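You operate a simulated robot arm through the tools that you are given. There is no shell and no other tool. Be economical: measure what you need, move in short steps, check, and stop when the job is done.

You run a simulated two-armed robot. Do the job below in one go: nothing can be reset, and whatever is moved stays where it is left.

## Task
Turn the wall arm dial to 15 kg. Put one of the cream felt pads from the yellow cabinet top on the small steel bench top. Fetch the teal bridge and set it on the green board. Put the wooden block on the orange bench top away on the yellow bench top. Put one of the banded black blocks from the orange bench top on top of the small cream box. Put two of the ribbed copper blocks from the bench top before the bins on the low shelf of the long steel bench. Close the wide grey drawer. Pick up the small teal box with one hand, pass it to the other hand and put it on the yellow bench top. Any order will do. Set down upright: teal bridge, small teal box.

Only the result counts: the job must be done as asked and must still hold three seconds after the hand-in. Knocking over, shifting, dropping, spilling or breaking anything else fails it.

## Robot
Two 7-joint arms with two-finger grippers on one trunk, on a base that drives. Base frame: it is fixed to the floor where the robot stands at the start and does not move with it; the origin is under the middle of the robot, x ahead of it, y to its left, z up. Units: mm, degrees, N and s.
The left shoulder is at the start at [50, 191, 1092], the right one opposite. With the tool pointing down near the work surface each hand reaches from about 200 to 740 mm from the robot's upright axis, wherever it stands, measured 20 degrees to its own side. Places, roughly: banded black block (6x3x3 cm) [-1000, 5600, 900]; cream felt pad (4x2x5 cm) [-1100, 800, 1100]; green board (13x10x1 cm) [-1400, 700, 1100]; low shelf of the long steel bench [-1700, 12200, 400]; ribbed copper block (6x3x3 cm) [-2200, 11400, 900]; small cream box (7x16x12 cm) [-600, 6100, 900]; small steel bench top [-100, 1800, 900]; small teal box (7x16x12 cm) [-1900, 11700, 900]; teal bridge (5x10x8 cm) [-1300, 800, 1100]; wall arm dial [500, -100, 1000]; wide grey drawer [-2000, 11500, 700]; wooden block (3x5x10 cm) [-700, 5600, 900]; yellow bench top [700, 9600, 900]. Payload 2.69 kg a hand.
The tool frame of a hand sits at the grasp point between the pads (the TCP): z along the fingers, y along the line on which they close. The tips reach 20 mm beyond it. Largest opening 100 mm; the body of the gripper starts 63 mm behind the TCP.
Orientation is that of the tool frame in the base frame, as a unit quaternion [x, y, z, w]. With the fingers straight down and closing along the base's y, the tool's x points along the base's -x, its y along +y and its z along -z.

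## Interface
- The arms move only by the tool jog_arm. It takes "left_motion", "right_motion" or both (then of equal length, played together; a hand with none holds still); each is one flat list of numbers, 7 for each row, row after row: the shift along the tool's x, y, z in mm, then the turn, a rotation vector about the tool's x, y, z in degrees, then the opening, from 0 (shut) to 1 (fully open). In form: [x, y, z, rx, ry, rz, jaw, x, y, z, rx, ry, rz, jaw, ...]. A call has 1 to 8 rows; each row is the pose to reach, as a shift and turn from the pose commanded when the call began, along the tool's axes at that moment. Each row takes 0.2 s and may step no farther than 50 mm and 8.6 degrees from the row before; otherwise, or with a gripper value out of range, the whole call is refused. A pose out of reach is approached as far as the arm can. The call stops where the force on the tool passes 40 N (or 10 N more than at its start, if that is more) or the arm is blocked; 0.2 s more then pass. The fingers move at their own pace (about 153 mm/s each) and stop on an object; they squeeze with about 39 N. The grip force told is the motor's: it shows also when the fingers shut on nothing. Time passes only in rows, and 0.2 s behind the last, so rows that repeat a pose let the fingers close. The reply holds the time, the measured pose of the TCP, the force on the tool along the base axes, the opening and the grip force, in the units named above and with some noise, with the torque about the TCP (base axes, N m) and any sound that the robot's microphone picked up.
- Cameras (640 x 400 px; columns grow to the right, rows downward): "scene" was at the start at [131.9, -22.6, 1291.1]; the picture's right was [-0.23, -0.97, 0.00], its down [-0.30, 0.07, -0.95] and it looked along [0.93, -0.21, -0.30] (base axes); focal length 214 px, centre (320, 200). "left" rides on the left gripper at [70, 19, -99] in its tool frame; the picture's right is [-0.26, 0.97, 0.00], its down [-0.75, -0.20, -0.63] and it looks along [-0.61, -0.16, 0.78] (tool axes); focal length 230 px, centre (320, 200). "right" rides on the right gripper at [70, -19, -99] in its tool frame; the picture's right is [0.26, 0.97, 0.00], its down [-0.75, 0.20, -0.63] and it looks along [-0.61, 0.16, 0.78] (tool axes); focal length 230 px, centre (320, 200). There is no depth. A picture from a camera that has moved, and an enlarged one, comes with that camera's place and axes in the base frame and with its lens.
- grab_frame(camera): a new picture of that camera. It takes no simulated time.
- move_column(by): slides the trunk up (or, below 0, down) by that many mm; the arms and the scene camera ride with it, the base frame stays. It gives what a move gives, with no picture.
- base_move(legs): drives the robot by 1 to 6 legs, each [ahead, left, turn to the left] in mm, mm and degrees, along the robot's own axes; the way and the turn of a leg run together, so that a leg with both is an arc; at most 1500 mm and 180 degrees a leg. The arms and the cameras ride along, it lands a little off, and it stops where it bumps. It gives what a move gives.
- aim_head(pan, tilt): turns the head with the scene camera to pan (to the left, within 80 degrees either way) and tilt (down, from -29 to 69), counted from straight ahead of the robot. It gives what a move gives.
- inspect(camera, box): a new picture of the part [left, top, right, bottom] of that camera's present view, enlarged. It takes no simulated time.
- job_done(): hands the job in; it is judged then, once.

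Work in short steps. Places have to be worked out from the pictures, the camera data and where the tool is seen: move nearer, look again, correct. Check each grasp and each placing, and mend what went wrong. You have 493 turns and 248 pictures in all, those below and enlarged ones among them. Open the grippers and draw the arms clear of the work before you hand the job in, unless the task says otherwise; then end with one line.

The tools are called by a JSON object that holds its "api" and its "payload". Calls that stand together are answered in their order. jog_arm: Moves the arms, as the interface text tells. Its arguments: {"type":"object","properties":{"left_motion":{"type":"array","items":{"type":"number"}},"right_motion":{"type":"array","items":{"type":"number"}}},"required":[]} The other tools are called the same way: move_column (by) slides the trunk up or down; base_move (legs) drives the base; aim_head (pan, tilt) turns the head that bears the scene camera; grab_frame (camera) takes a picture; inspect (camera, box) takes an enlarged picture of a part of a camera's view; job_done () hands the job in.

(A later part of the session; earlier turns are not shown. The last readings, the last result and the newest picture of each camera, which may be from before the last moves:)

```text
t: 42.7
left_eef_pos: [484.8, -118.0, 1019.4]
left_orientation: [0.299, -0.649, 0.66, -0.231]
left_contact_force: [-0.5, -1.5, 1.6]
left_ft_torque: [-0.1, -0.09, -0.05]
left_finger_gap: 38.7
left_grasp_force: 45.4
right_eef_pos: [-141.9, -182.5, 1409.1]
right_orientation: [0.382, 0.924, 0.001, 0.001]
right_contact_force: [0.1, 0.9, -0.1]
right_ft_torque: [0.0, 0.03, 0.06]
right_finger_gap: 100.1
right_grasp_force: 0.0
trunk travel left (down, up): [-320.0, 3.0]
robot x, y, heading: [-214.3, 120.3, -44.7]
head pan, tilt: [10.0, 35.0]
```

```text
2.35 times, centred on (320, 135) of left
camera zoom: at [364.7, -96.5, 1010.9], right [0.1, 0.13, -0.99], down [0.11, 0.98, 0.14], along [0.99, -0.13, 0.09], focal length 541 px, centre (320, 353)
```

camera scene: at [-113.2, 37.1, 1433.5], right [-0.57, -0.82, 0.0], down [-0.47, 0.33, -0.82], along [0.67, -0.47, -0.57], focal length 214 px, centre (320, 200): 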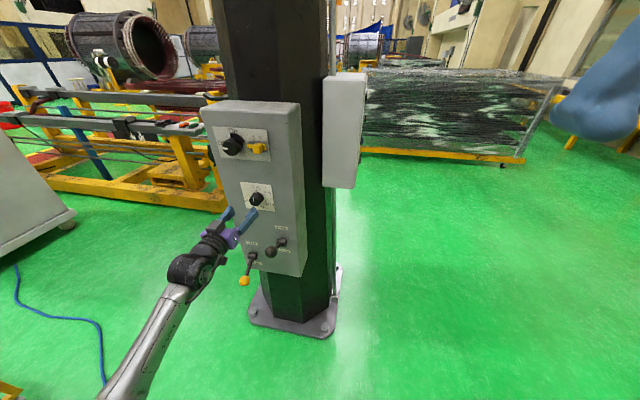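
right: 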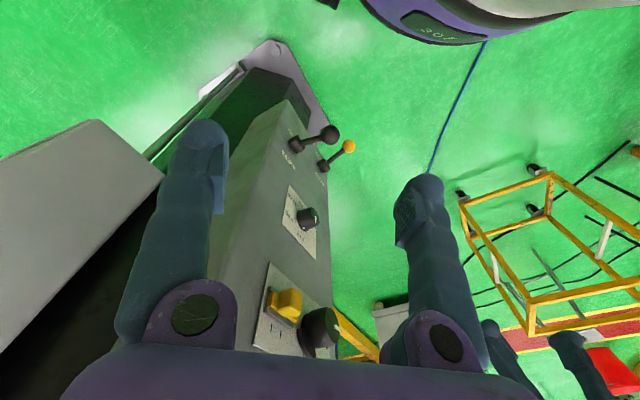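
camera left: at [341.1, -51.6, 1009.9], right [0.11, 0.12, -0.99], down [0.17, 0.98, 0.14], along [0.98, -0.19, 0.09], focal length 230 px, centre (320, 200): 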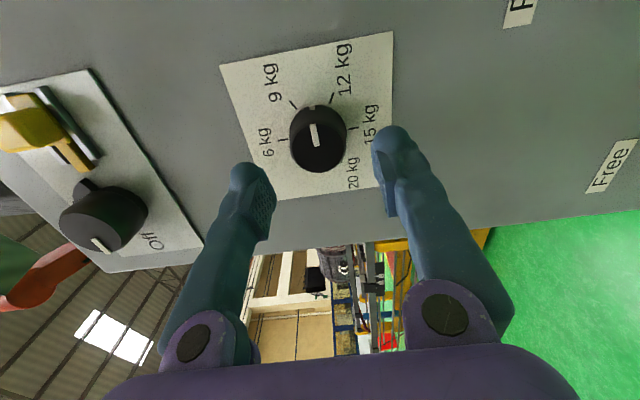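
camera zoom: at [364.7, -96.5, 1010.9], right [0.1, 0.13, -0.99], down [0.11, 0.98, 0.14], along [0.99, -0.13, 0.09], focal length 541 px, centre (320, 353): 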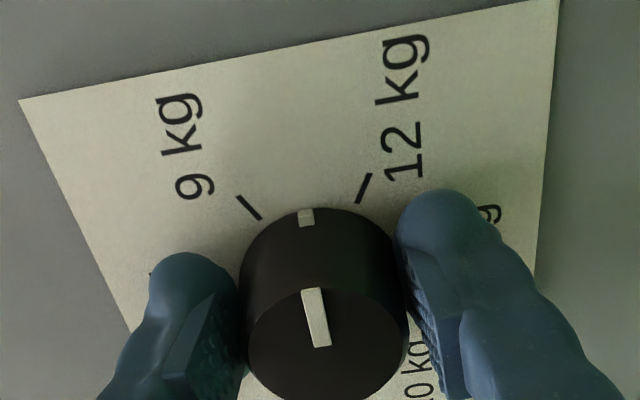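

The pointer is midway between 9 and 12, so about 89–90°. I'll turn another 90°.

{"api": "jog_arm", "payload": {"left_motion": [0, 0, 0, 0, 0, 8, 0, 0, 0, 0, 0, 0, 16, 0, 0, 0, 0, 0, 0, 24, 0, 0, 0, 0, 0, 0, 32, 0, 0, 0, 0, 0, 0, 40, 0, 0, 0, 0, 0, 0, 48, 0, 0, 0, 0, 0, 0, 56, 0, 0, 0, 0, 0, 0, 64, 0]}}

{"api": "jog_arm", "payload": {"left_motion": [0, 0, 0, 0, 0, 7, 0, 0, 0, 0, 0, 0, 14, 0, 0, 0, 0, 0, 0, 20, 0, 0, 0, 0, 0, 0, 26, 0]}}

{"api": "inspect", "payload": {"camera": "left", "box": [200, 30, 440, 230]}}

```text
t: 44.5
left_eef_pos: [485.3, -115.8, 1018.5]
left_orientation: [0.092, 0.711, -0.435, 0.545]
left_contact_force: [1.5, -3.6, -7.8]
left_ft_torque: [-0.22, -0.15, 0.21]
left_finger_gap: 38.7
left_grasp_force: 44.8
right_eef_pos: [-140.6, -183.1, 1409.8]
right_orientation: [0.382, 0.924, 0.001, -0.001]
right_contact_force: [0.1, 0.0, -0.5]
right_ft_torque: [0.0, 0.0, -0.01]
right_finger_gap: 99.9
right_grasp_force: 0.0
trunk travel left (down, up): [-320.0, 3.0]
robot x, y, heading: [-216.1, 117.3, -44.9]
head pan, tilt: [10.0, 35.0]
```

```text
t: 45.5
left_eef_pos: [488.3, -114.7, 1017.3]
left_orientation: [0.255, 0.67, -0.316, 0.621]
left_contact_force: [-7.3, -8.8, 2.9]
left_ft_torque: [0.42, 0.34, 0.51]
left_finger_gap: 38.6
left_grasp_force: 45.5
left hand out of reach, approached as far as the arm can: row 4
right_eef_pos: [-142.3, -181.9, 1411.0]
right_orientation: [0.383, 0.924, 0.0, 0.0]
right_contact_force: [-0.2, 0.3, 0.3]
right_ft_torque: [-0.03, 0.04, 0.02]
right_finger_gap: 99.9
right_grasp_force: 0.0
trunk travel left (down, up): [-320.0, 3.0]
robot x, y, heading: [-220.5, 116.5, -45.0]
head pan, tilt: [10.0, 35.0]
stopped in row 4 (left hand): the force on the tool passed its limit at 40 N (the readings are from after the stop); the commanded pose is now the measured one
```

```text
2.00 times, centred on (320, 130) of left
camera zoom: at [427.8, -34.0, 949.2], right [0.74, 0.66, 0.15], down [-0.5, 0.37, 0.79], along [0.46, -0.65, 0.6], focal length 460 px, centre (320, 340)
```

zoom: 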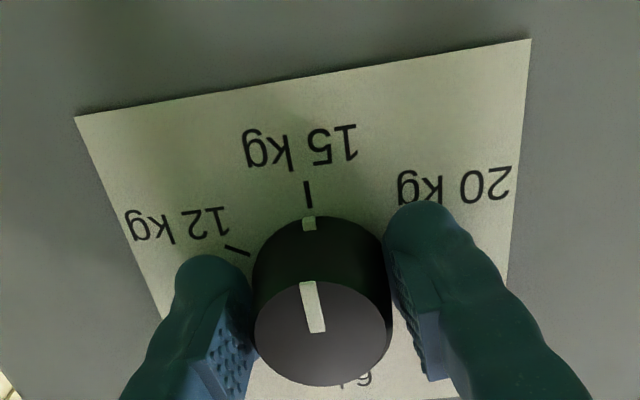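

The pointer notch lines up with the 15 kg tick. I'll release and back off.

{"api": "jog_arm", "payload": {"left_motion": [0, 0, 0, 0, 0, 0, 0.3, 0, 0, 0, 0, 0, 0, 0.6, 0, 0, -10, 0, 0, 0, 0.6, 0, 0, -40, 0, 0, 0, 0.6, 0, 0, -80, 0, 0, 0, 0.6]}}

{"api": "inspect", "payload": {"camera": "left", "box": [200, 0, 440, 200]}}

```text
t: 46.8
left_eef_pos: [433.9, -55.9, 1017.7]
left_orientation: [0.255, 0.671, -0.315, 0.621]
left_contact_force: [0.9, 0.0, 0.5]
left_ft_torque: [0.03, 0.01, 0.0]
left_finger_gap: 60.2
left_grasp_force: 0.0
right_eef_pos: [-142.5, -181.8, 1408.6]
right_orientation: [0.383, 0.924, -0.001, 0.001]
right_contact_force: [0.4, -0.1, 0.0]
right_ft_torque: [0.03, -0.01, 0.02]
right_finger_gap: 99.9
right_grasp_force: 0.0
trunk travel left (down, up): [-320.0, 3.0]
robot x, y, heading: [-214.8, 116.9, -45.1]
head pan, tilt: [10.0, 35.0]
```

```text
2.00 times, centred on (320, 100) of left
camera zoom: at [372.7, 26.2, 949.6], right [0.73, 0.66, 0.15], down [-0.5, 0.37, 0.79], along [0.46, -0.65, 0.6], focal length 460 px, centre (320, 400)
```

zoom: 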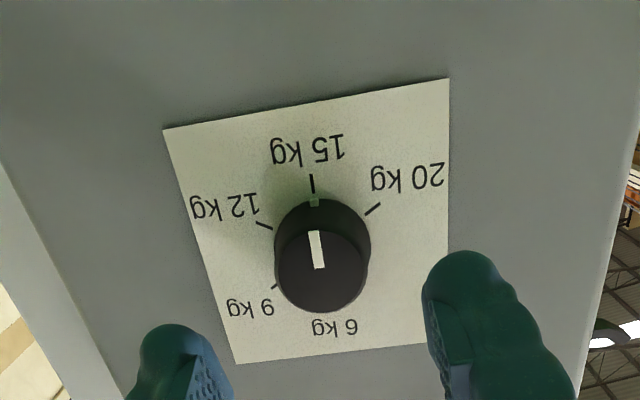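

The dial is set at 15 kg. Next comes the yellow cabinet. I'll back the base off, then return the left hand to a compact fingers-down pose.

{"api": "base_move", "payload": {"legs": [[-200, 0, 0]]}}

{"api": "jog_arm", "payload": {"left_motion": [-30, -17, -14, 0, 8.2, 0, 0.6, -60, -34, -28, 0, 16.4, 0, 0.6, -90, -51, -42, 0, 24.6, 0, 0.6, -120, -68, -56, 0, 32.8, 0, 0.6, -150, -85, -70, 0, 41, 0, 0.6, -180, -102, -84, 0, 49.2, 0, 0.6, -210, -119, -98, 0, 57.4, 0, 0.6, -240, -136, -112, 0, 65.6, 0, 0.6]}}

```text
t: 48.4
left_eef_pos: [289.0, 88.1, 1018.0]
left_orientation: [0.255, 0.67, -0.314, 0.622]
left_contact_force: [-0.2, 0.0, 0.8]
left_ft_torque: [0.02, 0.02, -0.02]
left_finger_gap: 60.2
left_grasp_force: 0.1
right_eef_pos: [-287.6, -37.4, 1410.3]
right_orientation: [0.383, 0.924, 0.0, 0.0]
right_contact_force: [-0.1, 0.2, -0.3]
right_ft_torque: [-0.01, 0.01, -0.01]
right_finger_gap: 100.2
right_grasp_force: 0.1
trunk travel left (down, up): [-320.0, 3.0]
robot x, y, heading: [-359.8, 264.0, -45.0]
head pan, tilt: [10.0, 35.0]
```

```text
t: 50.2
left_eef_pos: [136.9, 92.9, 1272.3]
left_orientation: [0.384, 0.901, -0.124, 0.158]
left_contact_force: [-0.6, -0.8, 0.2]
left_ft_torque: [0.0, 0.0, 0.0]
left_finger_gap: 59.9
left_grasp_force: 0.0
right_eef_pos: [-288.1, -38.6, 1409.7]
right_orientation: [0.383, 0.924, 0.0, 0.001]
right_contact_force: [-1.1, -0.2, 0.1]
right_ft_torque: [0.01, 0.0, 0.01]
right_finger_gap: 99.9
right_grasp_force: 0.1
trunk travel left (down, up): [-320.0, 3.0]
robot x, y, heading: [-359.2, 260.0, -45.1]
head pan, tilt: [10.0, 35.0]
```

Now I'll finish the hand levelling.

{"api": "jog_arm", "payload": {"left_motion": [0, -10, -25, -2.1, 7.4, -0.4, 0.6, 0, -20, -50, -4.2, 14.8, -0.8, 0.6, 0, -35, -80, -6.2, 22.3, -1.1, 0.6]}}

{"api": "base_move", "payload": {"legs": [[0, 0, 180]]}}

{"api": "aim_head", "payload": {"pan": 0, "tilt": 25}}

{"api": "grab_frame", "payload": {"camera": "scene"}}

```text
t: 51.0
left_eef_pos: [93.6, 95.5, 1351.0]
left_orientation: [0.384, 0.923, -0.002, 0.001]
left_contact_force: [-0.5, -0.1, 0.5]
left_ft_torque: [0.0, -0.01, -0.02]
left_finger_gap: 60.4
left_grasp_force: 0.1
right_eef_pos: [-289.8, -39.6, 1409.1]
right_orientation: [0.382, 0.924, 0.0, 0.0]
right_contact_force: [0.0, -0.4, -0.3]
right_ft_torque: [0.02, -0.01, 0.03]
right_finger_gap: 99.9
right_grasp_force: 0.0
trunk travel left (down, up): [-320.0, 3.0]
robot x, y, heading: [-362.2, 259.3, -44.8]
head pan, tilt: [10.0, 35.0]
```

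```text
t: 58.8
left_eef_pos: [-821.3, 411.6, 1350.1]
left_orientation: [0.929, -0.37, -0.001, -0.003]
left_contact_force: [1.0, -0.3, -0.1]
left_ft_torque: [0.0, 0.0, -0.03]
left_finger_gap: 60.1
left_grasp_force: 0.0
right_eef_pos: [-442.7, 557.8, 1410.3]
right_orientation: [0.93, -0.368, 0.0, 0.0]
right_contact_force: [-0.5, 0.3, 0.5]
right_ft_torque: [0.0, 0.0, 0.04]
right_finger_gap: 100.1
right_grasp_force: 0.1
trunk travel left (down, up): [-320.0, 3.0]
robot x, y, heading: [-361.3, 262.5, 136.6]
head pan, tilt: [10.0, 35.0]
```

```text
t: 59.5
left_eef_pos: [-821.4, 412.4, 1349.9]
left_orientation: [0.929, -0.369, 0.0, -0.003]
left_contact_force: [1.1, 0.2, 0.0]
left_ft_torque: [0.01, 0.01, 0.0]
left_finger_gap: 60.0
left_grasp_force: 0.0
right_eef_pos: [-442.2, 557.2, 1408.8]
right_orientation: [0.93, -0.368, 0.001, -0.001]
right_contact_force: [-0.9, 0.0, 0.0]
right_ft_torque: [-0.02, -0.01, 0.0]
right_finger_gap: 100.0
right_grasp_force: 0.1
trunk travel left (down, up): [-320.0, 3.0]
robot x, y, heading: [-361.4, 263.5, 136.6]
head pan, tilt: [0.0, 25.0]
```

```text
217 pictures are left
camera scene: at [-455.6, 350.0, 1449.2], right [0.68, 0.73, 0.0], down [0.31, -0.29, -0.91], along [-0.66, 0.62, -0.42], focal length 214 px, centre (320, 200)
```

scene: 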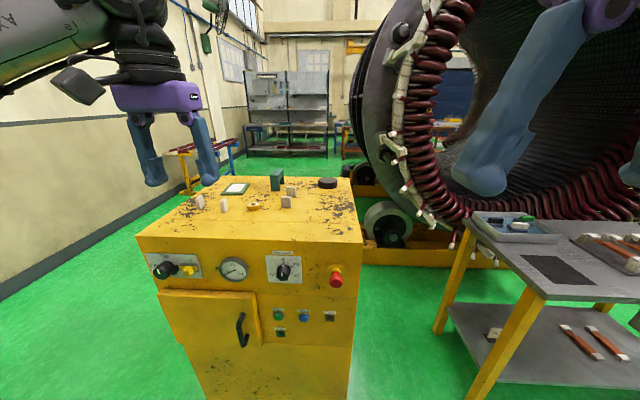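

The yellow cabinet is ahead, and the small steel bench is to the right. I'll zoom in on the cabinet top.

{"api": "inspect", "payload": {"camera": "scene", "box": [140, 150, 370, 250]}}

{"api": "inspect", "payload": {"camera": "scene", "box": [430, 190, 640, 330]}}

```text
2.78 times, centred on (255, 200) of scene
camera zoom: at [-455.6, 350.0, 1449.2], right [0.68, 0.73, 0.0], down [0.31, -0.29, -0.91], along [-0.66, 0.62, -0.42], focal length 597 px, centre (501, 200)
```

zoom: 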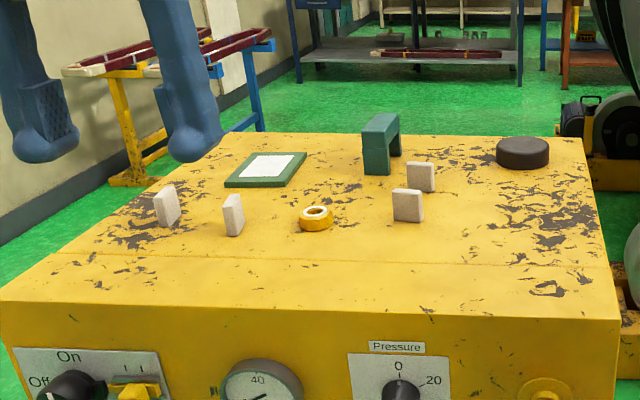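

```text
2.86 times, centred on (535, 260) of scene
camera zoom: at [-455.6, 350.0, 1449.2], right [0.68, 0.73, 0.0], down [0.31, -0.29, -0.91], along [-0.66, 0.62, -0.42], focal length 613 px, centre (-294, 29)
```

zoom: 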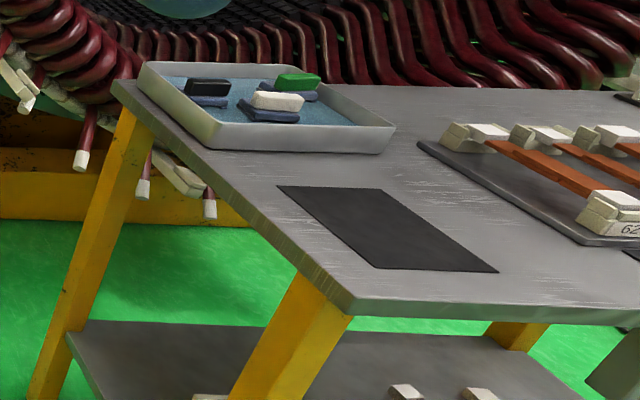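

Four felt pads, the teal bridge and the green board are on the cabinet top, at z around 1065. I'll drive closer, centred on the cabinet.

{"api": "base_move", "payload": {"legs": [[0, 220, -2], [260, 0, 0]]}}

{"api": "aim_head", "payload": {"pan": 0, "tilt": 45}}

{"api": "grab_frame", "payload": {"camera": "scene"}}

```text
t: 63.5
left_eef_pos: [-1148.1, 452.1, 1351.3]
left_orientation: [0.923, -0.386, -0.001, -0.003]
left_contact_force: [0.0, 0.1, 0.1]
left_ft_torque: [-0.01, -0.02, 0.01]
left_finger_gap: 59.9
left_grasp_force: 0.1
right_eef_pos: [-763.1, 584.9, 1408.9]
right_orientation: [0.923, -0.385, 0.0, 0.0]
right_contact_force: [0.0, 0.0, 1.0]
right_ft_torque: [-0.02, -0.01, 0.02]
right_finger_gap: 100.1
right_grasp_force: 0.0
trunk travel left (down, up): [-320.0, 3.0]
robot x, y, heading: [-695.0, 286.6, 134.8]
head pan, tilt: [0.0, 25.0]
```

```text
t: 64.3
left_eef_pos: [-1148.3, 452.8, 1349.8]
left_orientation: [0.923, -0.386, -0.001, -0.004]
left_contact_force: [0.1, 0.9, 0.4]
left_ft_torque: [-0.03, -0.02, -0.02]
left_finger_gap: 59.9
left_grasp_force: 0.1
right_eef_pos: [-764.5, 586.3, 1409.3]
right_orientation: [0.923, -0.386, 0.001, 0.001]
right_contact_force: [-0.4, -0.6, 0.8]
right_ft_torque: [0.02, 0.02, -0.01]
right_finger_gap: 100.0
right_grasp_force: 0.1
trunk travel left (down, up): [-320.0, 3.0]
robot x, y, heading: [-691.7, 286.7, 134.6]
head pan, tilt: [0.0, 45.0]
```

```text
214 pictures are left
camera scene: at [-776.5, 369.9, 1418.8], right [0.71, 0.7, 0.0], down [0.5, -0.5, -0.71], along [-0.5, 0.5, -0.71], focal length 214 px, centre (320, 200)
```

scene: 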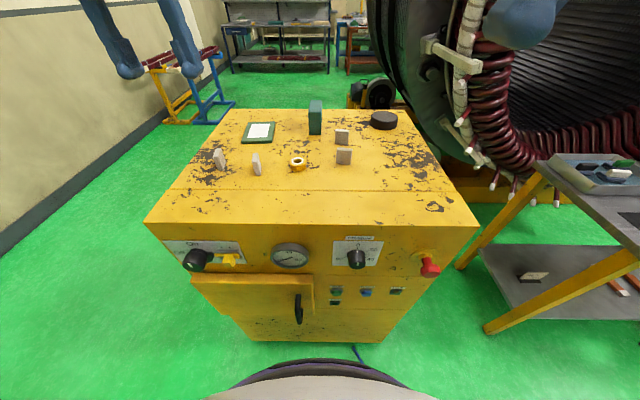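

Next I'll move 40 mm closer and turn right 30°, which brings the left shoulder nearer the cabinet so both board and bridge are in reach.

{"api": "base_move", "payload": {"legs": [[40, 0, 0], [0, 0, -30]]}}

{"api": "aim_head", "payload": {"pan": 25, "tilt": 35}}

{"api": "grab_frame", "payload": {"camera": "scene"}}

{"api": "grab_frame", "payload": {"camera": "left"}}

```text
t: 65.3
left_eef_pos: [-1167.1, 472.4, 1348.9]
left_orientation: [0.923, -0.386, 0.0, -0.003]
left_contact_force: [-0.1, -0.2, 0.5]
left_ft_torque: [-0.02, 0.01, 0.02]
left_finger_gap: 60.2
left_grasp_force: 0.0
right_eef_pos: [-784.6, 603.9, 1409.5]
right_orientation: [0.923, -0.385, 0.002, 0.002]
right_contact_force: [-0.6, 0.0, 0.4]
right_ft_torque: [0.0, -0.01, 0.01]
right_finger_gap: 100.0
right_grasp_force: 0.1
trunk travel left (down, up): [-320.0, 3.0]
robot x, y, heading: [-707.1, 306.3, 134.5]
head pan, tilt: [0.0, 45.0]
stopped in leg 1: the robot was blocked; the commanded pose is now the measured one
```

```text
t: 66.2
left_eef_pos: [-1166.6, 470.6, 1350.1]
left_orientation: [0.922, -0.386, -0.001, -0.003]
left_contact_force: [0.0, 1.4, 0.0]
left_ft_torque: [-0.06, -0.01, -0.01]
left_finger_gap: 60.3
left_grasp_force: 0.2
right_eef_pos: [-783.3, 603.1, 1410.1]
right_orientation: [0.923, -0.386, 0.001, 0.0]
right_contact_force: [-1.1, -0.7, -1.0]
right_ft_torque: [-0.05, -0.01, 0.01]
right_finger_gap: 99.8
right_grasp_force: 0.1
trunk travel left (down, up): [-320.0, 3.0]
robot x, y, heading: [-711.1, 308.4, 134.5]
head pan, tilt: [25.0, 35.0]
```

```text
213 pictures are left
camera scene: at [-820.0, 361.0, 1433.4], right [0.35, 0.94, 0.0], down [0.54, -0.2, -0.82], along [-0.77, 0.28, -0.57], focal length 214 px, centre (320, 200)
```

scene: 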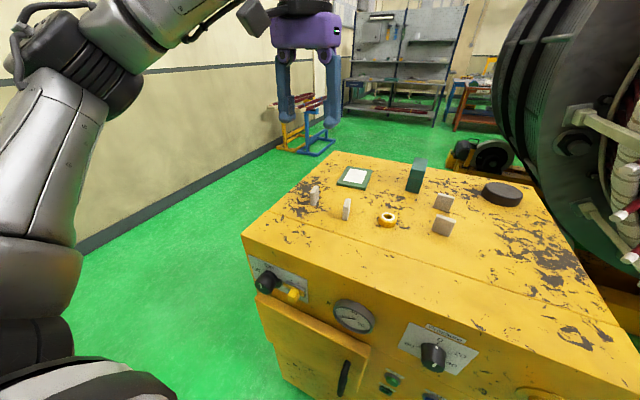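

```text
212 pictures are left
camera left: at [-1130.6, 406.7, 1448.9], right [-0.87, -0.49, 0.0], down [-0.38, 0.67, 0.63], along [-0.31, 0.55, -0.77], focal length 230 px, centre (320, 200)
```

left: 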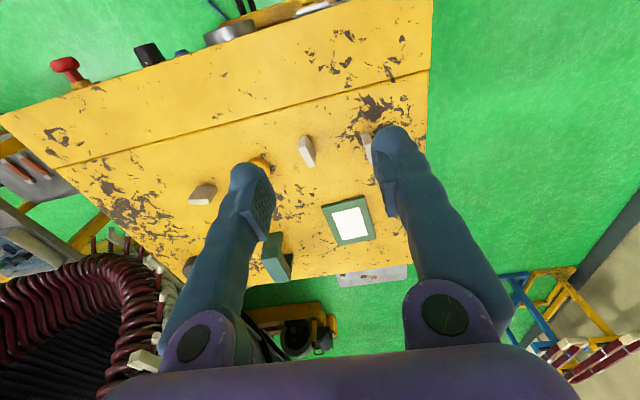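

The base touched the cabinet after about 25 mm. I'll back off 15 mm, then turn.

{"api": "base_move", "payload": {"legs": [[-15, 0, 0], [0, 0, -30]]}}

{"api": "aim_head", "payload": {"pan": 30, "tilt": 45}}

{"api": "grab_frame", "payload": {"camera": "scene"}}

{"api": "grab_frame", "payload": {"camera": "left"}}

```text
t: 68.4
left_eef_pos: [-1009.2, 666.6, 1350.8]
left_orientation: [0.79, -0.613, 0.0, -0.002]
left_contact_force: [0.4, 0.0, 0.4]
left_ft_torque: [-0.01, -0.03, 0.01]
left_finger_gap: 60.2
left_grasp_force: 0.1
right_eef_pos: [-610.3, 588.3, 1408.8]
right_orientation: [0.791, -0.612, 0.0, 0.0]
right_contact_force: [0.2, 0.0, -0.5]
right_ft_torque: [0.0, 0.02, -0.01]
right_finger_gap: 100.1
right_grasp_force: 0.0
trunk travel left (down, up): [-320.0, 3.0]
robot x, y, heading: [-698.9, 294.4, 104.3]
head pan, tilt: [25.0, 35.0]
```

```text
t: 69.2
left_eef_pos: [-1008.4, 666.8, 1349.9]
left_orientation: [0.79, -0.613, 0.0, -0.002]
left_contact_force: [-0.8, -0.4, 0.4]
left_ft_torque: [0.0, -0.02, -0.01]
left_finger_gap: 59.9
left_grasp_force: 0.1
right_eef_pos: [-611.0, 587.8, 1408.7]
right_orientation: [0.791, -0.612, -0.001, -0.001]
right_contact_force: [-0.9, 0.6, -1.0]
right_ft_torque: [0.01, 0.02, -0.02]
right_finger_gap: 99.8
right_grasp_force: 0.1
trunk travel left (down, up): [-320.0, 3.0]
robot x, y, heading: [-698.7, 293.3, 104.5]
head pan, tilt: [30.0, 45.0]
```

```text
211 pictures are left
camera scene: at [-765.6, 387.8, 1418.7], right [0.71, 0.7, 0.0], down [0.49, -0.5, -0.71], along [-0.5, 0.5, -0.71], focal length 214 px, centre (320, 200)
```

scene: 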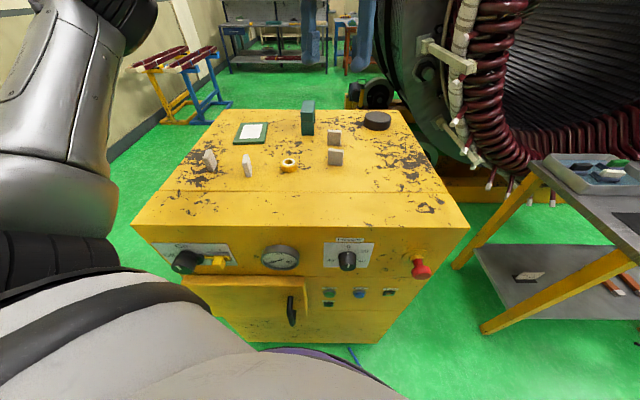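

```text
210 pictures are left
camera left: at [-1010.5, 593.0, 1449.0], right [-1.0, 0.01, 0.0], down [0.01, 0.77, 0.63], along [0.01, 0.63, -0.77], focal length 230 px, centre (320, 200)
```

left: 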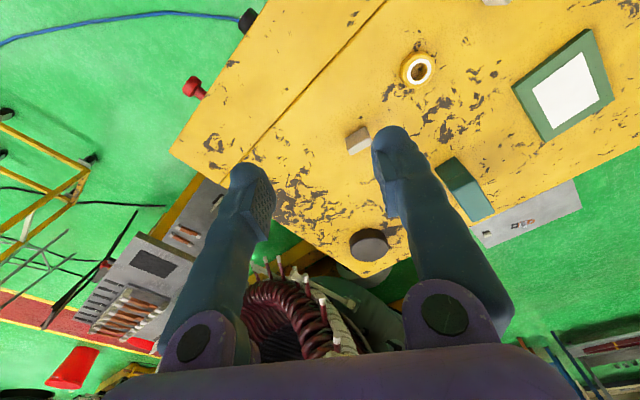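

I'll zoom in on both views to locate the bridge and board precisely.

{"api": "inspect", "payload": {"camera": "scene", "box": [190, 90, 400, 190]}}

{"api": "inspect", "payload": {"camera": "left", "box": [340, 20, 640, 230]}}

```text
3.05 times, centred on (295, 140) of scene
camera zoom: at [-765.6, 387.8, 1418.7], right [0.71, 0.7, 0.0], down [0.49, -0.5, -0.71], along [-0.5, 0.5, -0.71], focal length 654 px, centre (396, 383)
```

zoom: 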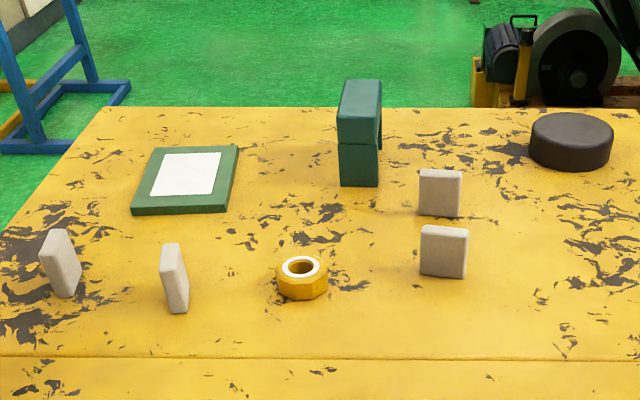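

```text
1.90 times, centred on (490, 125) of left
camera zoom: at [-1010.5, 593.0, 1449.0], right [-1.0, 0.01, 0.0], down [0.01, 0.77, 0.63], along [0.01, 0.63, -0.77], focal length 438 px, centre (-4, 343)
```

zoom: 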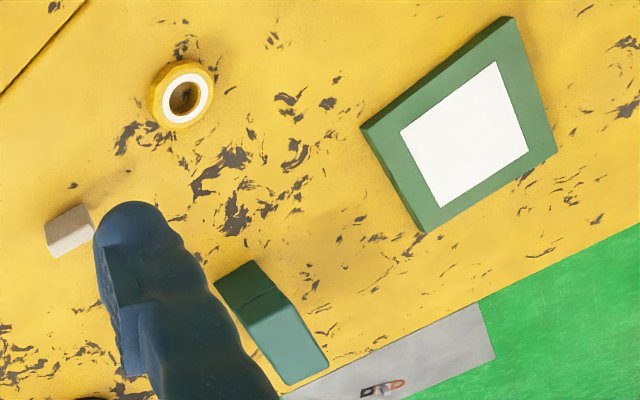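

Board centre is about [-1363,688,1090] and cabinet top is at z≈1080. The bridge top centre is about [-1251,829,1160], its long axis along heading 134.5°, so I grip across its 50 mm width. I'll move the left hand above it.

{"api": "jog_arm", "payload": {"left_motion": [-27, 24, 11, 0, 0, -3.8, 0.8, -54, 49, 22, 0, 0, -7.5, 0.8, -82, 73, 34, 0, 0, -11.3, 0.8, -109, 97, 45, 0, 0, -15, 0.8, -136, 122, 56, 0, 0, -18.8, 0.8, -163, 146, 67, 0, 0, -22.5, 0.8, -190, 170, 79, 0, 0, -26.3, 0.8, -217.6, 194.7, 90, 0, 0, -30, 0.8]}}

{"api": "grab_frame", "payload": {"camera": "left"}}

{"api": "grab_frame", "payload": {"camera": "scene"}}

```text
t: 71.0
left_eef_pos: [-1248.6, 827.8, 1261.4]
left_orientation: [0.921, -0.389, 0.0, -0.001]
left_contact_force: [0.8, 0.4, -0.3]
left_ft_torque: [-0.03, 0.03, 0.01]
left_finger_gap: 80.2
left_grasp_force: 0.1
left hand out of reach, approached as far as the arm can: row 8
right_eef_pos: [-608.4, 589.9, 1408.5]
right_orientation: [0.791, -0.612, -0.001, 0.003]
right_contact_force: [0.7, 0.5, 0.8]
right_ft_torque: [0.01, 0.01, 0.02]
right_finger_gap: 100.0
right_grasp_force: 0.1
trunk travel left (down, up): [-320.0, 3.0]
robot x, y, heading: [-698.0, 292.5, 104.7]
head pan, tilt: [30.0, 45.0]
```

```text
207 pictures are left
camera left: at [-1212.9, 762.6, 1360.0], right [-0.87, -0.49, 0.0], down [-0.38, 0.68, 0.63], along [-0.31, 0.55, -0.77], focal length 230 px, centre (320, 200)
```

left: 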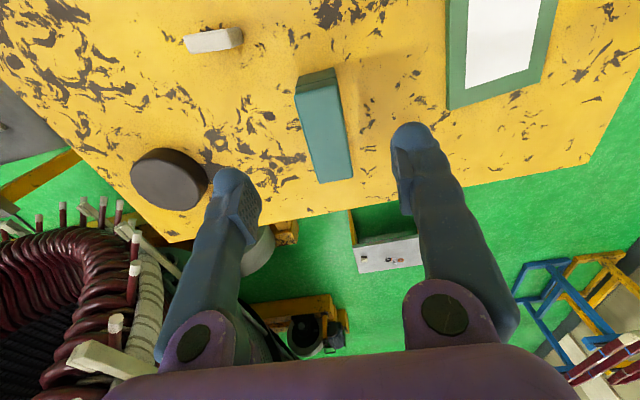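

```text
206 pictures are left
camera scene: at [-763.5, 389.6, 1418.6], right [0.71, 0.7, 0.0], down [0.49, -0.51, -0.71], along [-0.5, 0.5, -0.71], focal length 214 px, centre (320, 200)
```

scene: 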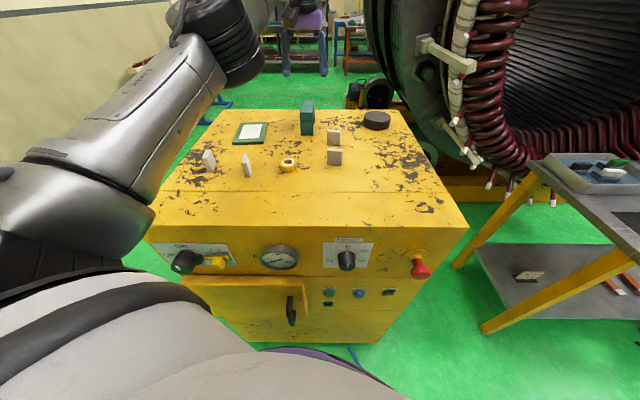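

The hand is nearly over the bridge, about 4 mm off laterally and 6 mm in depth. I'll correct and descend partway, with the fingers at 80 mm.

{"api": "jog_arm", "payload": {"left_motion": [-2, 2, 20, 0, 0, 0, 0.8, -4, 4, 45, 0, 0, 0, 0.8, -5, 4, 70, 0, 0, 0, 0.8]}}

{"api": "grab_frame", "payload": {"camera": "left"}}

```text
t: 71.8
left_eef_pos: [-1257.4, 826.5, 1189.7]
left_orientation: [0.922, -0.388, 0.001, -0.003]
left_contact_force: [-0.3, 1.0, -0.3]
left_ft_torque: [-0.02, 0.0, 0.0]
left_finger_gap: 80.1
left_grasp_force: 0.0
right_eef_pos: [-611.9, 587.5, 1409.4]
right_orientation: [0.791, -0.612, 0.0, 0.0]
right_contact_force: [-0.3, -0.1, -0.6]
right_ft_torque: [-0.02, 0.0, 0.0]
right_finger_gap: 99.8
right_grasp_force: 0.1
trunk travel left (down, up): [-320.0, 3.0]
robot x, y, heading: [-699.4, 293.8, 104.4]
head pan, tilt: [30.0, 45.0]
```

```text
205 pictures are left
camera left: at [-1222.8, 761.9, 1288.7], right [-0.87, -0.49, -0.01], down [-0.38, 0.67, 0.63], along [-0.31, 0.55, -0.78], focal length 230 px, centre (320, 200)
```

left: 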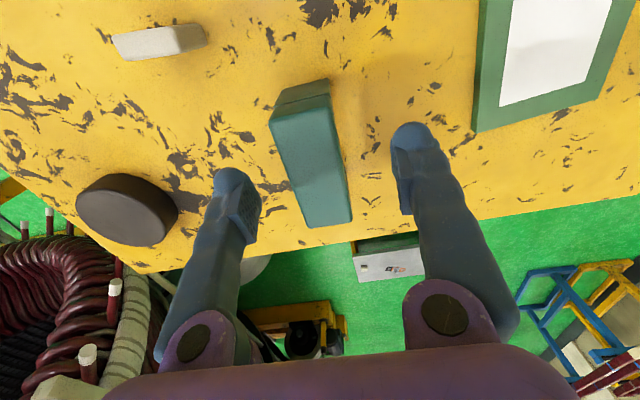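

The bridge is well centred. I'll descend to grasp height and close.

{"api": "jog_arm", "payload": {"left_motion": [-1, -3, 16, 0, 0, 0, 0.8, -2, -3, 32, 0, 0, 0, 0.8, -2, -3, 48, 0, 0, 0, 0.8, -2, -3, 48, 0, 0, 0, 0.4, -2, -3, 48, 0, 0, 0, 0, -2, -3, 48, 0, 0, 0, 0]}}

{"api": "grab_frame", "payload": {"camera": "left"}}

```text
t: 73.2
left_eef_pos: [-1254.6, 830.8, 1141.9]
left_orientation: [0.922, -0.387, 0.002, -0.003]
left_contact_force: [-0.6, -0.2, -0.4]
left_ft_torque: [-0.03, 0.04, 0.02]
left_finger_gap: 39.0
left_grasp_force: 38.7
right_eef_pos: [-611.7, 586.8, 1409.8]
right_orientation: [0.791, -0.612, 0.0, 0.0]
right_contact_force: [-0.2, 0.2, -0.6]
right_ft_torque: [-0.02, -0.02, -0.02]
right_finger_gap: 100.0
right_grasp_force: 0.1
trunk travel left (down, up): [-320.0, 3.0]
robot x, y, heading: [-696.9, 295.4, 104.5]
head pan, tilt: [30.0, 45.0]
```

```text
204 pictures are left
camera left: at [-1220.8, 766.4, 1241.4], right [-0.87, -0.49, -0.01], down [-0.38, 0.67, 0.63], along [-0.31, 0.55, -0.78], focal length 230 px, centre (320, 200)
```

left: 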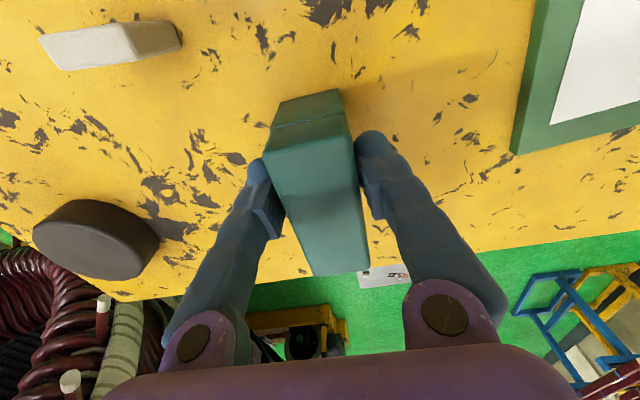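

The bridge is held at its 39 mm width, centred. I'll lift it 70 mm and carry it over the board.

{"api": "jog_arm", "payload": {"left_motion": [0, 0, -35, 0, 0, 0, 0, 0, 0, -70, 0, 0, 0, 0, 5, 35, -70, 0, 0, 0, 0, 11, 75, -70, 0, 0, -1, 0, 18, 115, -70, 0, 0, -2, 0, 22, 150, -70, 0, 0, -3, 0, 25.8, 177.4, -70, 0, 0, -4, 0, 25.8, 177.4, -70, 0, 0, -5, 0]}}

{"api": "grab_frame", "payload": {"camera": "left"}}

{"api": "inspect", "payload": {"camera": "scene", "box": [180, 40, 400, 190]}}

```text
t: 75.0
left_eef_pos: [-1365.2, 686.6, 1210.5]
left_orientation: [0.937, -0.348, 0.001, -0.002]
left_contact_force: [0.5, 0.0, -1.8]
left_ft_torque: [-0.06, -0.03, -0.04]
left_finger_gap: 39.2
left_grasp_force: 38.9
right_eef_pos: [-611.2, 587.3, 1410.1]
right_orientation: [0.791, -0.612, 0.0, 0.001]
right_contact_force: [0.0, -0.6, -0.1]
right_ft_torque: [-0.03, 0.0, -0.01]
right_finger_gap: 100.2
right_grasp_force: 0.1
trunk travel left (down, up): [-320.0, 3.0]
robot x, y, heading: [-700.7, 295.6, 104.4]
head pan, tilt: [30.0, 45.0]
```

```text
203 pictures are left
camera left: at [-1324.7, 627.6, 1309.4], right [-0.83, -0.56, 0.0], down [-0.44, 0.64, 0.63], along [-0.35, 0.52, -0.78], focal length 230 px, centre (320, 200)
```

left: 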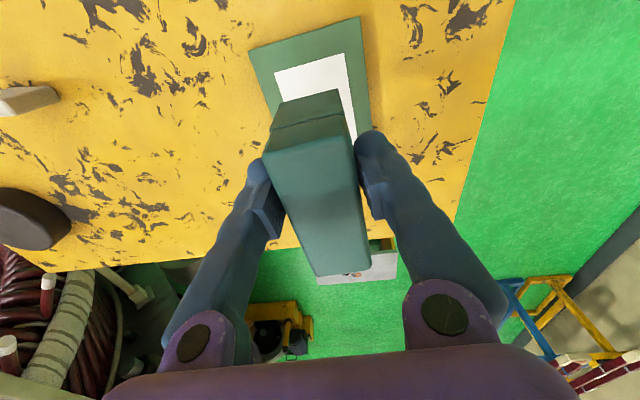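

```text
2.67 times, centred on (290, 115) of scene
camera zoom: at [-765.7, 388.4, 1418.6], right [0.71, 0.7, 0.0], down [0.5, -0.51, -0.71], along [-0.5, 0.5, -0.71], focal length 572 px, centre (400, 427)
```

zoom: 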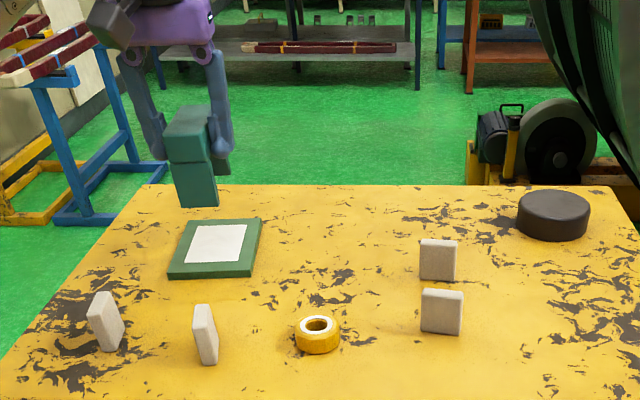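

The board centre is confirmed under the bridge. I'll lower it to the board.

{"api": "jog_arm", "payload": {"left_motion": [0, 0, 20, 0, 0, 0, 0, 0, 0, 40, 0, 0, 0, 0, 0, 0, 54, 0, 0, 0, 0]}}

{"api": "inspect", "payload": {"camera": "scene", "box": [200, 70, 320, 170]}}

```text
t: 75.8
left_eef_pos: [-1363.8, 688.8, 1157.7]
left_orientation: [0.938, -0.348, 0.001, -0.002]
left_contact_force: [0.1, 0.0, -2.1]
left_ft_torque: [-0.06, 0.0, 0.0]
left_finger_gap: 39.0
left_grasp_force: 39.3
right_eef_pos: [-612.7, 587.5, 1408.8]
right_orientation: [0.79, -0.613, 0.0, 0.0]
right_contact_force: [-0.3, -0.9, 0.2]
right_ft_torque: [0.03, 0.01, 0.03]
right_finger_gap: 99.9
right_grasp_force: 0.0
trunk travel left (down, up): [-320.0, 3.0]
robot x, y, heading: [-702.9, 288.9, 104.2]
head pan, tilt: [30.0, 45.0]
```

```text
4.00 times, centred on (260, 120) of scene
camera zoom: at [-766.1, 388.0, 1418.6], right [0.71, 0.7, 0.0], down [0.5, -0.5, -0.71], along [-0.5, 0.5, -0.71], focal length 858 px, centre (560, 520)
```

zoom: 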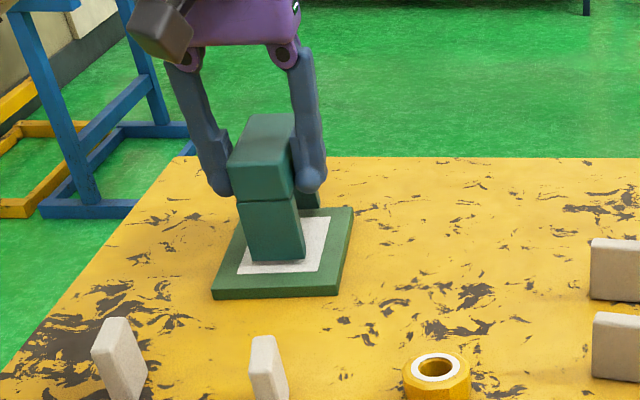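

It's about on target. I'll lower in 2 mm steps until contact shows.

{"api": "jog_arm", "payload": {"left_motion": [0, 0, 2, 0, 0, 0, 0, 0, 0, 4, 0, 0, 0, 0]}}

{"api": "jog_arm", "payload": {"left_motion": [0, 0, 1.5, 0, 0, 0, 0, 0, 0, 3, 0, 0, 0, 0]}}

```text
t: 76.3
left_eef_pos: [-1365.2, 689.0, 1152.6]
left_orientation: [0.938, -0.347, 0.0, -0.002]
left_contact_force: [-0.5, 0.3, -2.7]
left_ft_torque: [0.01, -0.04, 0.01]
left_finger_gap: 38.8
left_grasp_force: 38.9
right_eef_pos: [-610.7, 588.1, 1409.3]
right_orientation: [0.791, -0.612, -0.001, 0.0]
right_contact_force: [-0.2, -0.4, -0.1]
right_ft_torque: [-0.01, -0.03, 0.03]
right_finger_gap: 100.1
right_grasp_force: 0.0
trunk travel left (down, up): [-320.0, 3.0]
robot x, y, heading: [-699.4, 291.8, 104.6]
head pan, tilt: [30.0, 45.0]
```

```text
t: 77.0
left_eef_pos: [-1362.5, 687.7, 1152.1]
left_orientation: [0.938, -0.347, -0.002, -0.004]
left_contact_force: [-5.7, 2.2, 13.3]
left_ft_torque: [-0.49, 0.23, -0.17]
left_finger_gap: 39.0
left_grasp_force: 39.3
right_eef_pos: [-609.9, 587.5, 1409.3]
right_orientation: [0.791, -0.612, -0.001, 0.001]
right_contact_force: [0.1, 0.5, -0.5]
right_ft_torque: [0.03, -0.04, -0.01]
right_finger_gap: 100.1
right_grasp_force: 0.1
trunk travel left (down, up): [-320.0, 3.0]
robot x, y, heading: [-698.4, 293.6, 104.5]
head pan, tilt: [30.0, 45.0]
```

Contact is made at 13 N. I'll release by opening and rise.

{"api": "jog_arm", "payload": {"left_motion": [0, 0, -1, 0, 0, 0, 0.2, 0, 0, -1, 0, 0, 0, 0.7, 0, 0, -1, 0, 0, 0, 0.8, 0, 0, -30, 0, 0, 0, 0.8, 0, 0, -70, 0, 0, 0, 0.8, 0, 0, -110, 0, 0, 0, 0.8]}}

{"api": "inspect", "payload": {"camera": "scene", "box": [180, 70, 400, 200]}}

```text
t: 78.3
left_eef_pos: [-1363.0, 690.1, 1261.6]
left_orientation: [0.938, -0.346, 0.0, -0.003]
left_contact_force: [-0.2, -0.4, -0.2]
left_ft_torque: [-0.01, -0.01, 0.01]
left_finger_gap: 80.0
left_grasp_force: 0.1
right_eef_pos: [-610.5, 586.5, 1410.3]
right_orientation: [0.79, -0.613, 0.0, 0.0]
right_contact_force: [1.1, 0.1, 0.2]
right_ft_torque: [-0.03, 0.02, 0.02]
right_finger_gap: 100.0
right_grasp_force: 0.1
trunk travel left (down, up): [-320.0, 3.0]
robot x, y, heading: [-697.8, 287.0, 104.4]
head pan, tilt: [30.0, 45.0]
```

```text
2.91 times, centred on (290, 135) of scene
camera zoom: at [-764.5, 387.5, 1418.7], right [0.71, 0.7, 0.0], down [0.49, -0.5, -0.71], along [-0.5, 0.5, -0.71], focal length 624 px, centre (407, 389)
```

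zoom: 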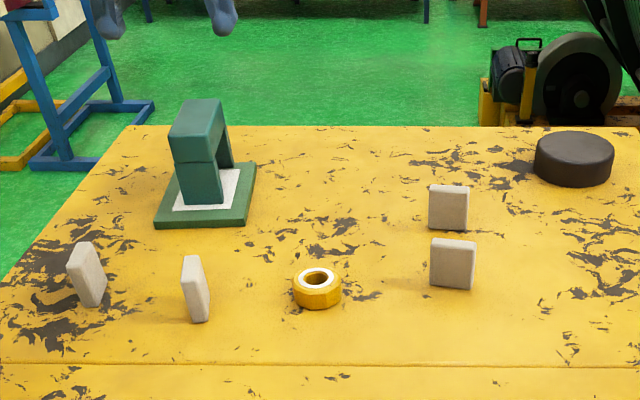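

The bridge stands on the board. Now I'll take a felt pad: the isolated one at about [-1196,572]. The hand moves above it to look.

{"api": "jog_arm", "payload": {"left_motion": [41, -4, 0, 0, 0, 1, 0.6, 82, -8, 0, 0, 0, 2, 0.6, 122, -12, 10, 0, 0, 3, 0.6, 163, -16, 20, 0, 0, 4, 0.6, 203.6, -19, 32, 0, 0, 5, 0.6]}}

{"api": "grab_frame", "payload": {"camera": "left"}}

```text
t: 79.5
left_eef_pos: [-1196.2, 569.9, 1225.5]
left_orientation: [0.922, -0.387, 0.001, -0.003]
left_contact_force: [0.2, 0.4, 0.1]
left_ft_torque: [0.03, -0.03, -0.01]
left_finger_gap: 59.9
left_grasp_force: 0.0
right_eef_pos: [-610.7, 586.7, 1409.6]
right_orientation: [0.79, -0.612, 0.0, 0.0]
right_contact_force: [0.5, -0.5, -0.1]
right_ft_torque: [0.02, -0.03, -0.01]
right_finger_gap: 99.7
right_grasp_force: 0.1
trunk travel left (down, up): [-320.0, 3.0]
robot x, y, heading: [-697.7, 290.4, 104.4]
head pan, tilt: [30.0, 45.0]
```

```text
199 pictures are left
camera left: at [-1161.3, 505.2, 1324.4], right [-0.87, -0.49, -0.01], down [-0.38, 0.67, 0.63], along [-0.31, 0.55, -0.77], focal length 230 px, centre (320, 200)
```

left: 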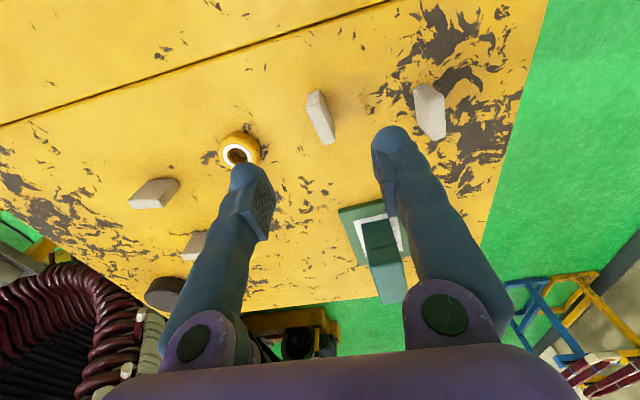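

{"api": "inspect", "payload": {"camera": "left", "box": [270, 70, 370, 160]}}

```text
4.44 times, centred on (320, 115) of left
camera zoom: at [-1161.3, 505.2, 1324.4], right [-0.87, -0.49, -0.01], down [-0.38, 0.67, 0.63], along [-0.31, 0.55, -0.77], focal length 1022 px, centre (320, 578)
```

zoom: 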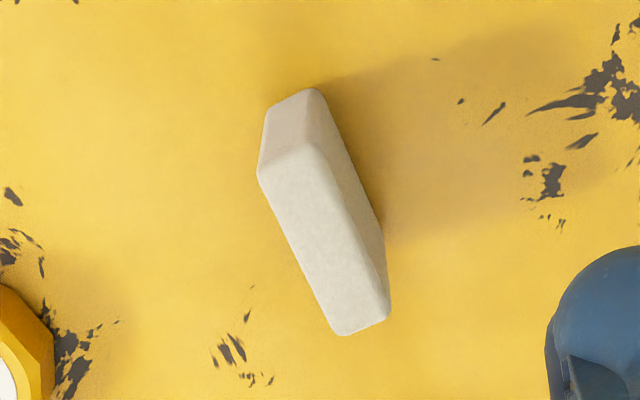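

The pad is nearly centred and turned 10° from the hand. I'll align, descend and grip it.

{"api": "jog_arm", "payload": {"left_motion": [-2.7, 1.9, 25, 0, 0, -5, 0.6, -2.7, 1.9, 55, 0, 0, -10, 0.6, -2.7, 1.9, 85, 0, 0, -10, 0.6, -2.7, 1.9, 113, 0, 0, -10, 0.6, -2.7, 1.9, 113, 0, 0, -10, 0.3, -2.7, 1.9, 113, 0, 0, -10, 0, -2.7, 1.9, 113, 0, 0, -10, 0]}}

{"api": "grab_frame", "payload": {"camera": "left"}}

```text
t: 81.2
left_eef_pos: [-1201.0, 571.9, 1114.6]
left_orientation: [0.952, -0.305, 0.001, -0.003]
left_contact_force: [-0.3, 0.6, 0.1]
left_ft_torque: [-0.03, 0.01, 0.0]
left_finger_gap: 10.5
left_grasp_force: 37.8
right_eef_pos: [-611.4, 587.4, 1409.2]
right_orientation: [0.791, -0.612, 0.0, 0.0]
right_contact_force: [-0.1, -0.4, 0.8]
right_ft_torque: [-0.02, -0.01, 0.01]
right_finger_gap: 100.0
right_grasp_force: 0.0
trunk travel left (down, up): [-320.0, 3.0]
robot x, y, heading: [-698.7, 293.9, 104.4]
head pan, tilt: [30.0, 45.0]
```

```text
197 pictures are left
camera left: at [-1155.5, 514.3, 1212.8], right [-0.77, -0.64, -0.01], down [-0.5, 0.6, 0.63], along [-0.4, 0.49, -0.78], focal length 230 px, centre (320, 200)
```

left: 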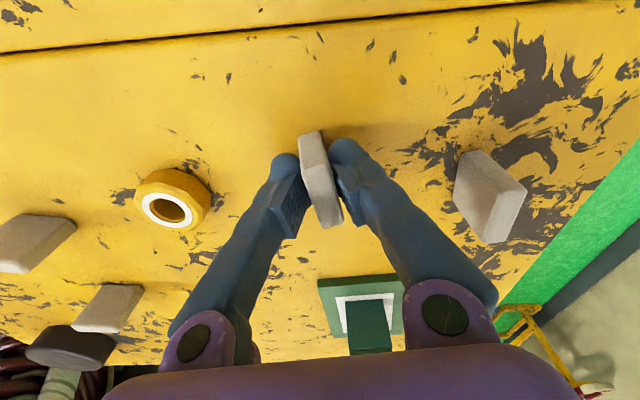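

The pad is held. I'll lift it 130 mm, then draw the hand in front of the robot.

{"api": "jog_arm", "payload": {"left_motion": [0, 0, -40, 0, 0, 0, 0, 0, 0, -85, 0, 0, 0, 0, 0, 0, -130, 0, 0, 0, 0, 24, -37, -135, 0, 0, 8, 0, 48, -75, -140, 0, 0, 16, 0, 71, -113, -145, 0, 0, 24, 0, 95, -150, -150, 0, 0, 32, 0, 118, -188, -150, 0, 0, 40, 0]}}

{"api": "grab_frame", "payload": {"camera": "left"}}

```text
t: 83.0
left_eef_pos: [-992.9, 653.4, 1266.0]
left_orientation: [0.789, -0.614, 0.0, -0.002]
left_contact_force: [-1.2, -0.4, -0.3]
left_ft_torque: [0.0, 0.03, 0.0]
left_finger_gap: 10.4
left_grasp_force: 37.2
right_eef_pos: [-610.1, 588.1, 1408.5]
right_orientation: [0.791, -0.612, -0.001, 0.001]
right_contact_force: [-0.4, 0.5, -0.4]
right_ft_torque: [0.01, 0.01, 0.0]
right_finger_gap: 99.9
right_grasp_force: 0.0
trunk travel left (down, up): [-320.0, 3.0]
robot x, y, heading: [-704.0, 294.3, 104.2]
head pan, tilt: [30.0, 45.0]
```

```text
196 pictures are left
camera left: at [-993.2, 579.9, 1364.4], right [-1.0, 0.01, 0.0], down [0.01, 0.77, 0.63], along [0.01, 0.63, -0.77], focal length 230 px, centre (320, 200)
```

left: 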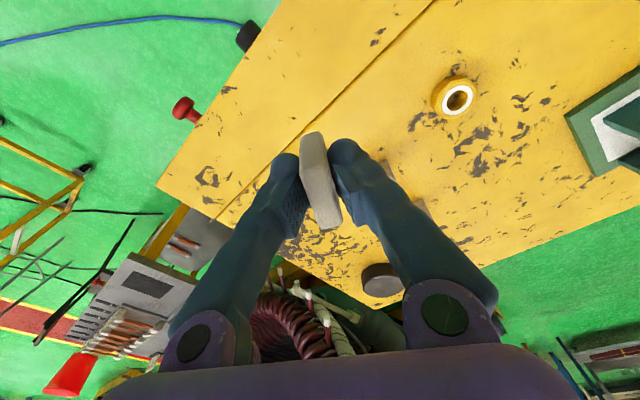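

Now I'll drive to the near end of the steel bench: sideways right, then ahead. I'll stop short and look.

{"api": "base_move", "payload": {"legs": [[0, -535, 0], [200, 0, 0]]}}

{"api": "aim_head", "payload": {"pan": -5, "tilt": 35}}

{"api": "grab_frame", "payload": {"camera": "scene"}}

```text
t: 89.3
left_eef_pos: [-530.2, 975.2, 1265.5]
left_orientation: [0.791, -0.612, -0.001, -0.002]
left_contact_force: [0.3, 0.2, -0.1]
left_ft_torque: [-0.02, -0.02, 0.02]
left_finger_gap: 10.3
left_grasp_force: 38.0
right_eef_pos: [-147.3, 910.2, 1409.4]
right_orientation: [0.791, -0.612, 0.0, 0.0]
right_contact_force: [-0.3, 0.1, -0.5]
right_ft_torque: [0.01, 0.0, 0.02]
right_finger_gap: 99.9
right_grasp_force: 0.2
trunk travel left (down, up): [-320.0, 3.0]
robot x, y, heading: [-232.2, 616.2, 104.8]
head pan, tilt: [30.0, 45.0]
```

```text
t: 90.3
left_eef_pos: [-528.8, 974.4, 1266.8]
left_orientation: [0.791, -0.612, 0.0, -0.004]
left_contact_force: [0.5, 0.7, -0.3]
left_ft_torque: [0.01, -0.05, -0.03]
left_finger_gap: 9.8
left_grasp_force: 37.4
right_eef_pos: [-148.2, 911.1, 1409.4]
right_orientation: [0.791, -0.612, 0.0, 0.0]
right_contact_force: [0.0, 0.0, -0.2]
right_ft_torque: [-0.01, 0.0, -0.03]
right_finger_gap: 100.2
right_grasp_force: 0.1
trunk travel left (down, up): [-320.0, 3.0]
robot x, y, heading: [-237.5, 611.3, 104.8]
head pan, tilt: [-5.0, 35.0]
```

```text
195 pictures are left
camera scene: at [-259.3, 739.2, 1433.5], right [0.99, 0.17, 0.0], down [0.1, -0.57, -0.82], along [-0.14, 0.81, -0.57], focal length 214 px, centre (320, 200)
```

scene: 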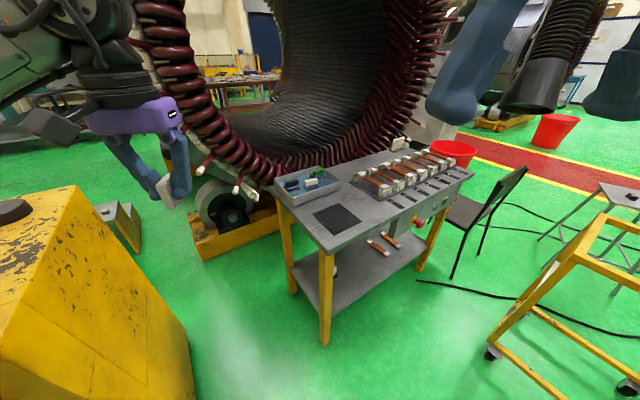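

The bench is ahead. I'll zoom in on its top to find a free patch.

{"api": "inspect", "payload": {"camera": "scene", "box": [260, 140, 480, 270]}}

```text
2.91 times, centred on (370, 205) of scene
camera zoom: at [-259.3, 739.2, 1433.5], right [0.99, 0.17, 0.0], down [0.1, -0.57, -0.82], along [-0.14, 0.81, -0.57], focal length 624 px, centre (174, 186)
```

zoom: 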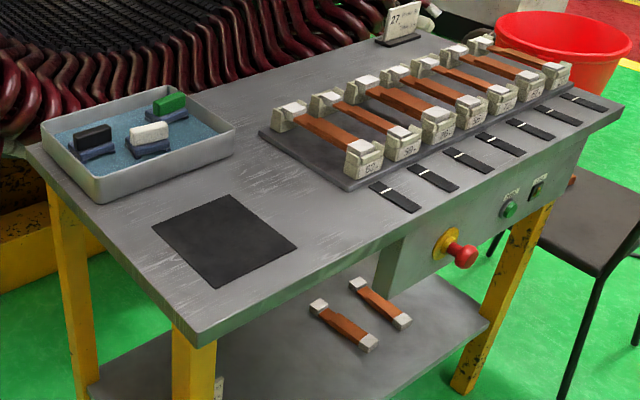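

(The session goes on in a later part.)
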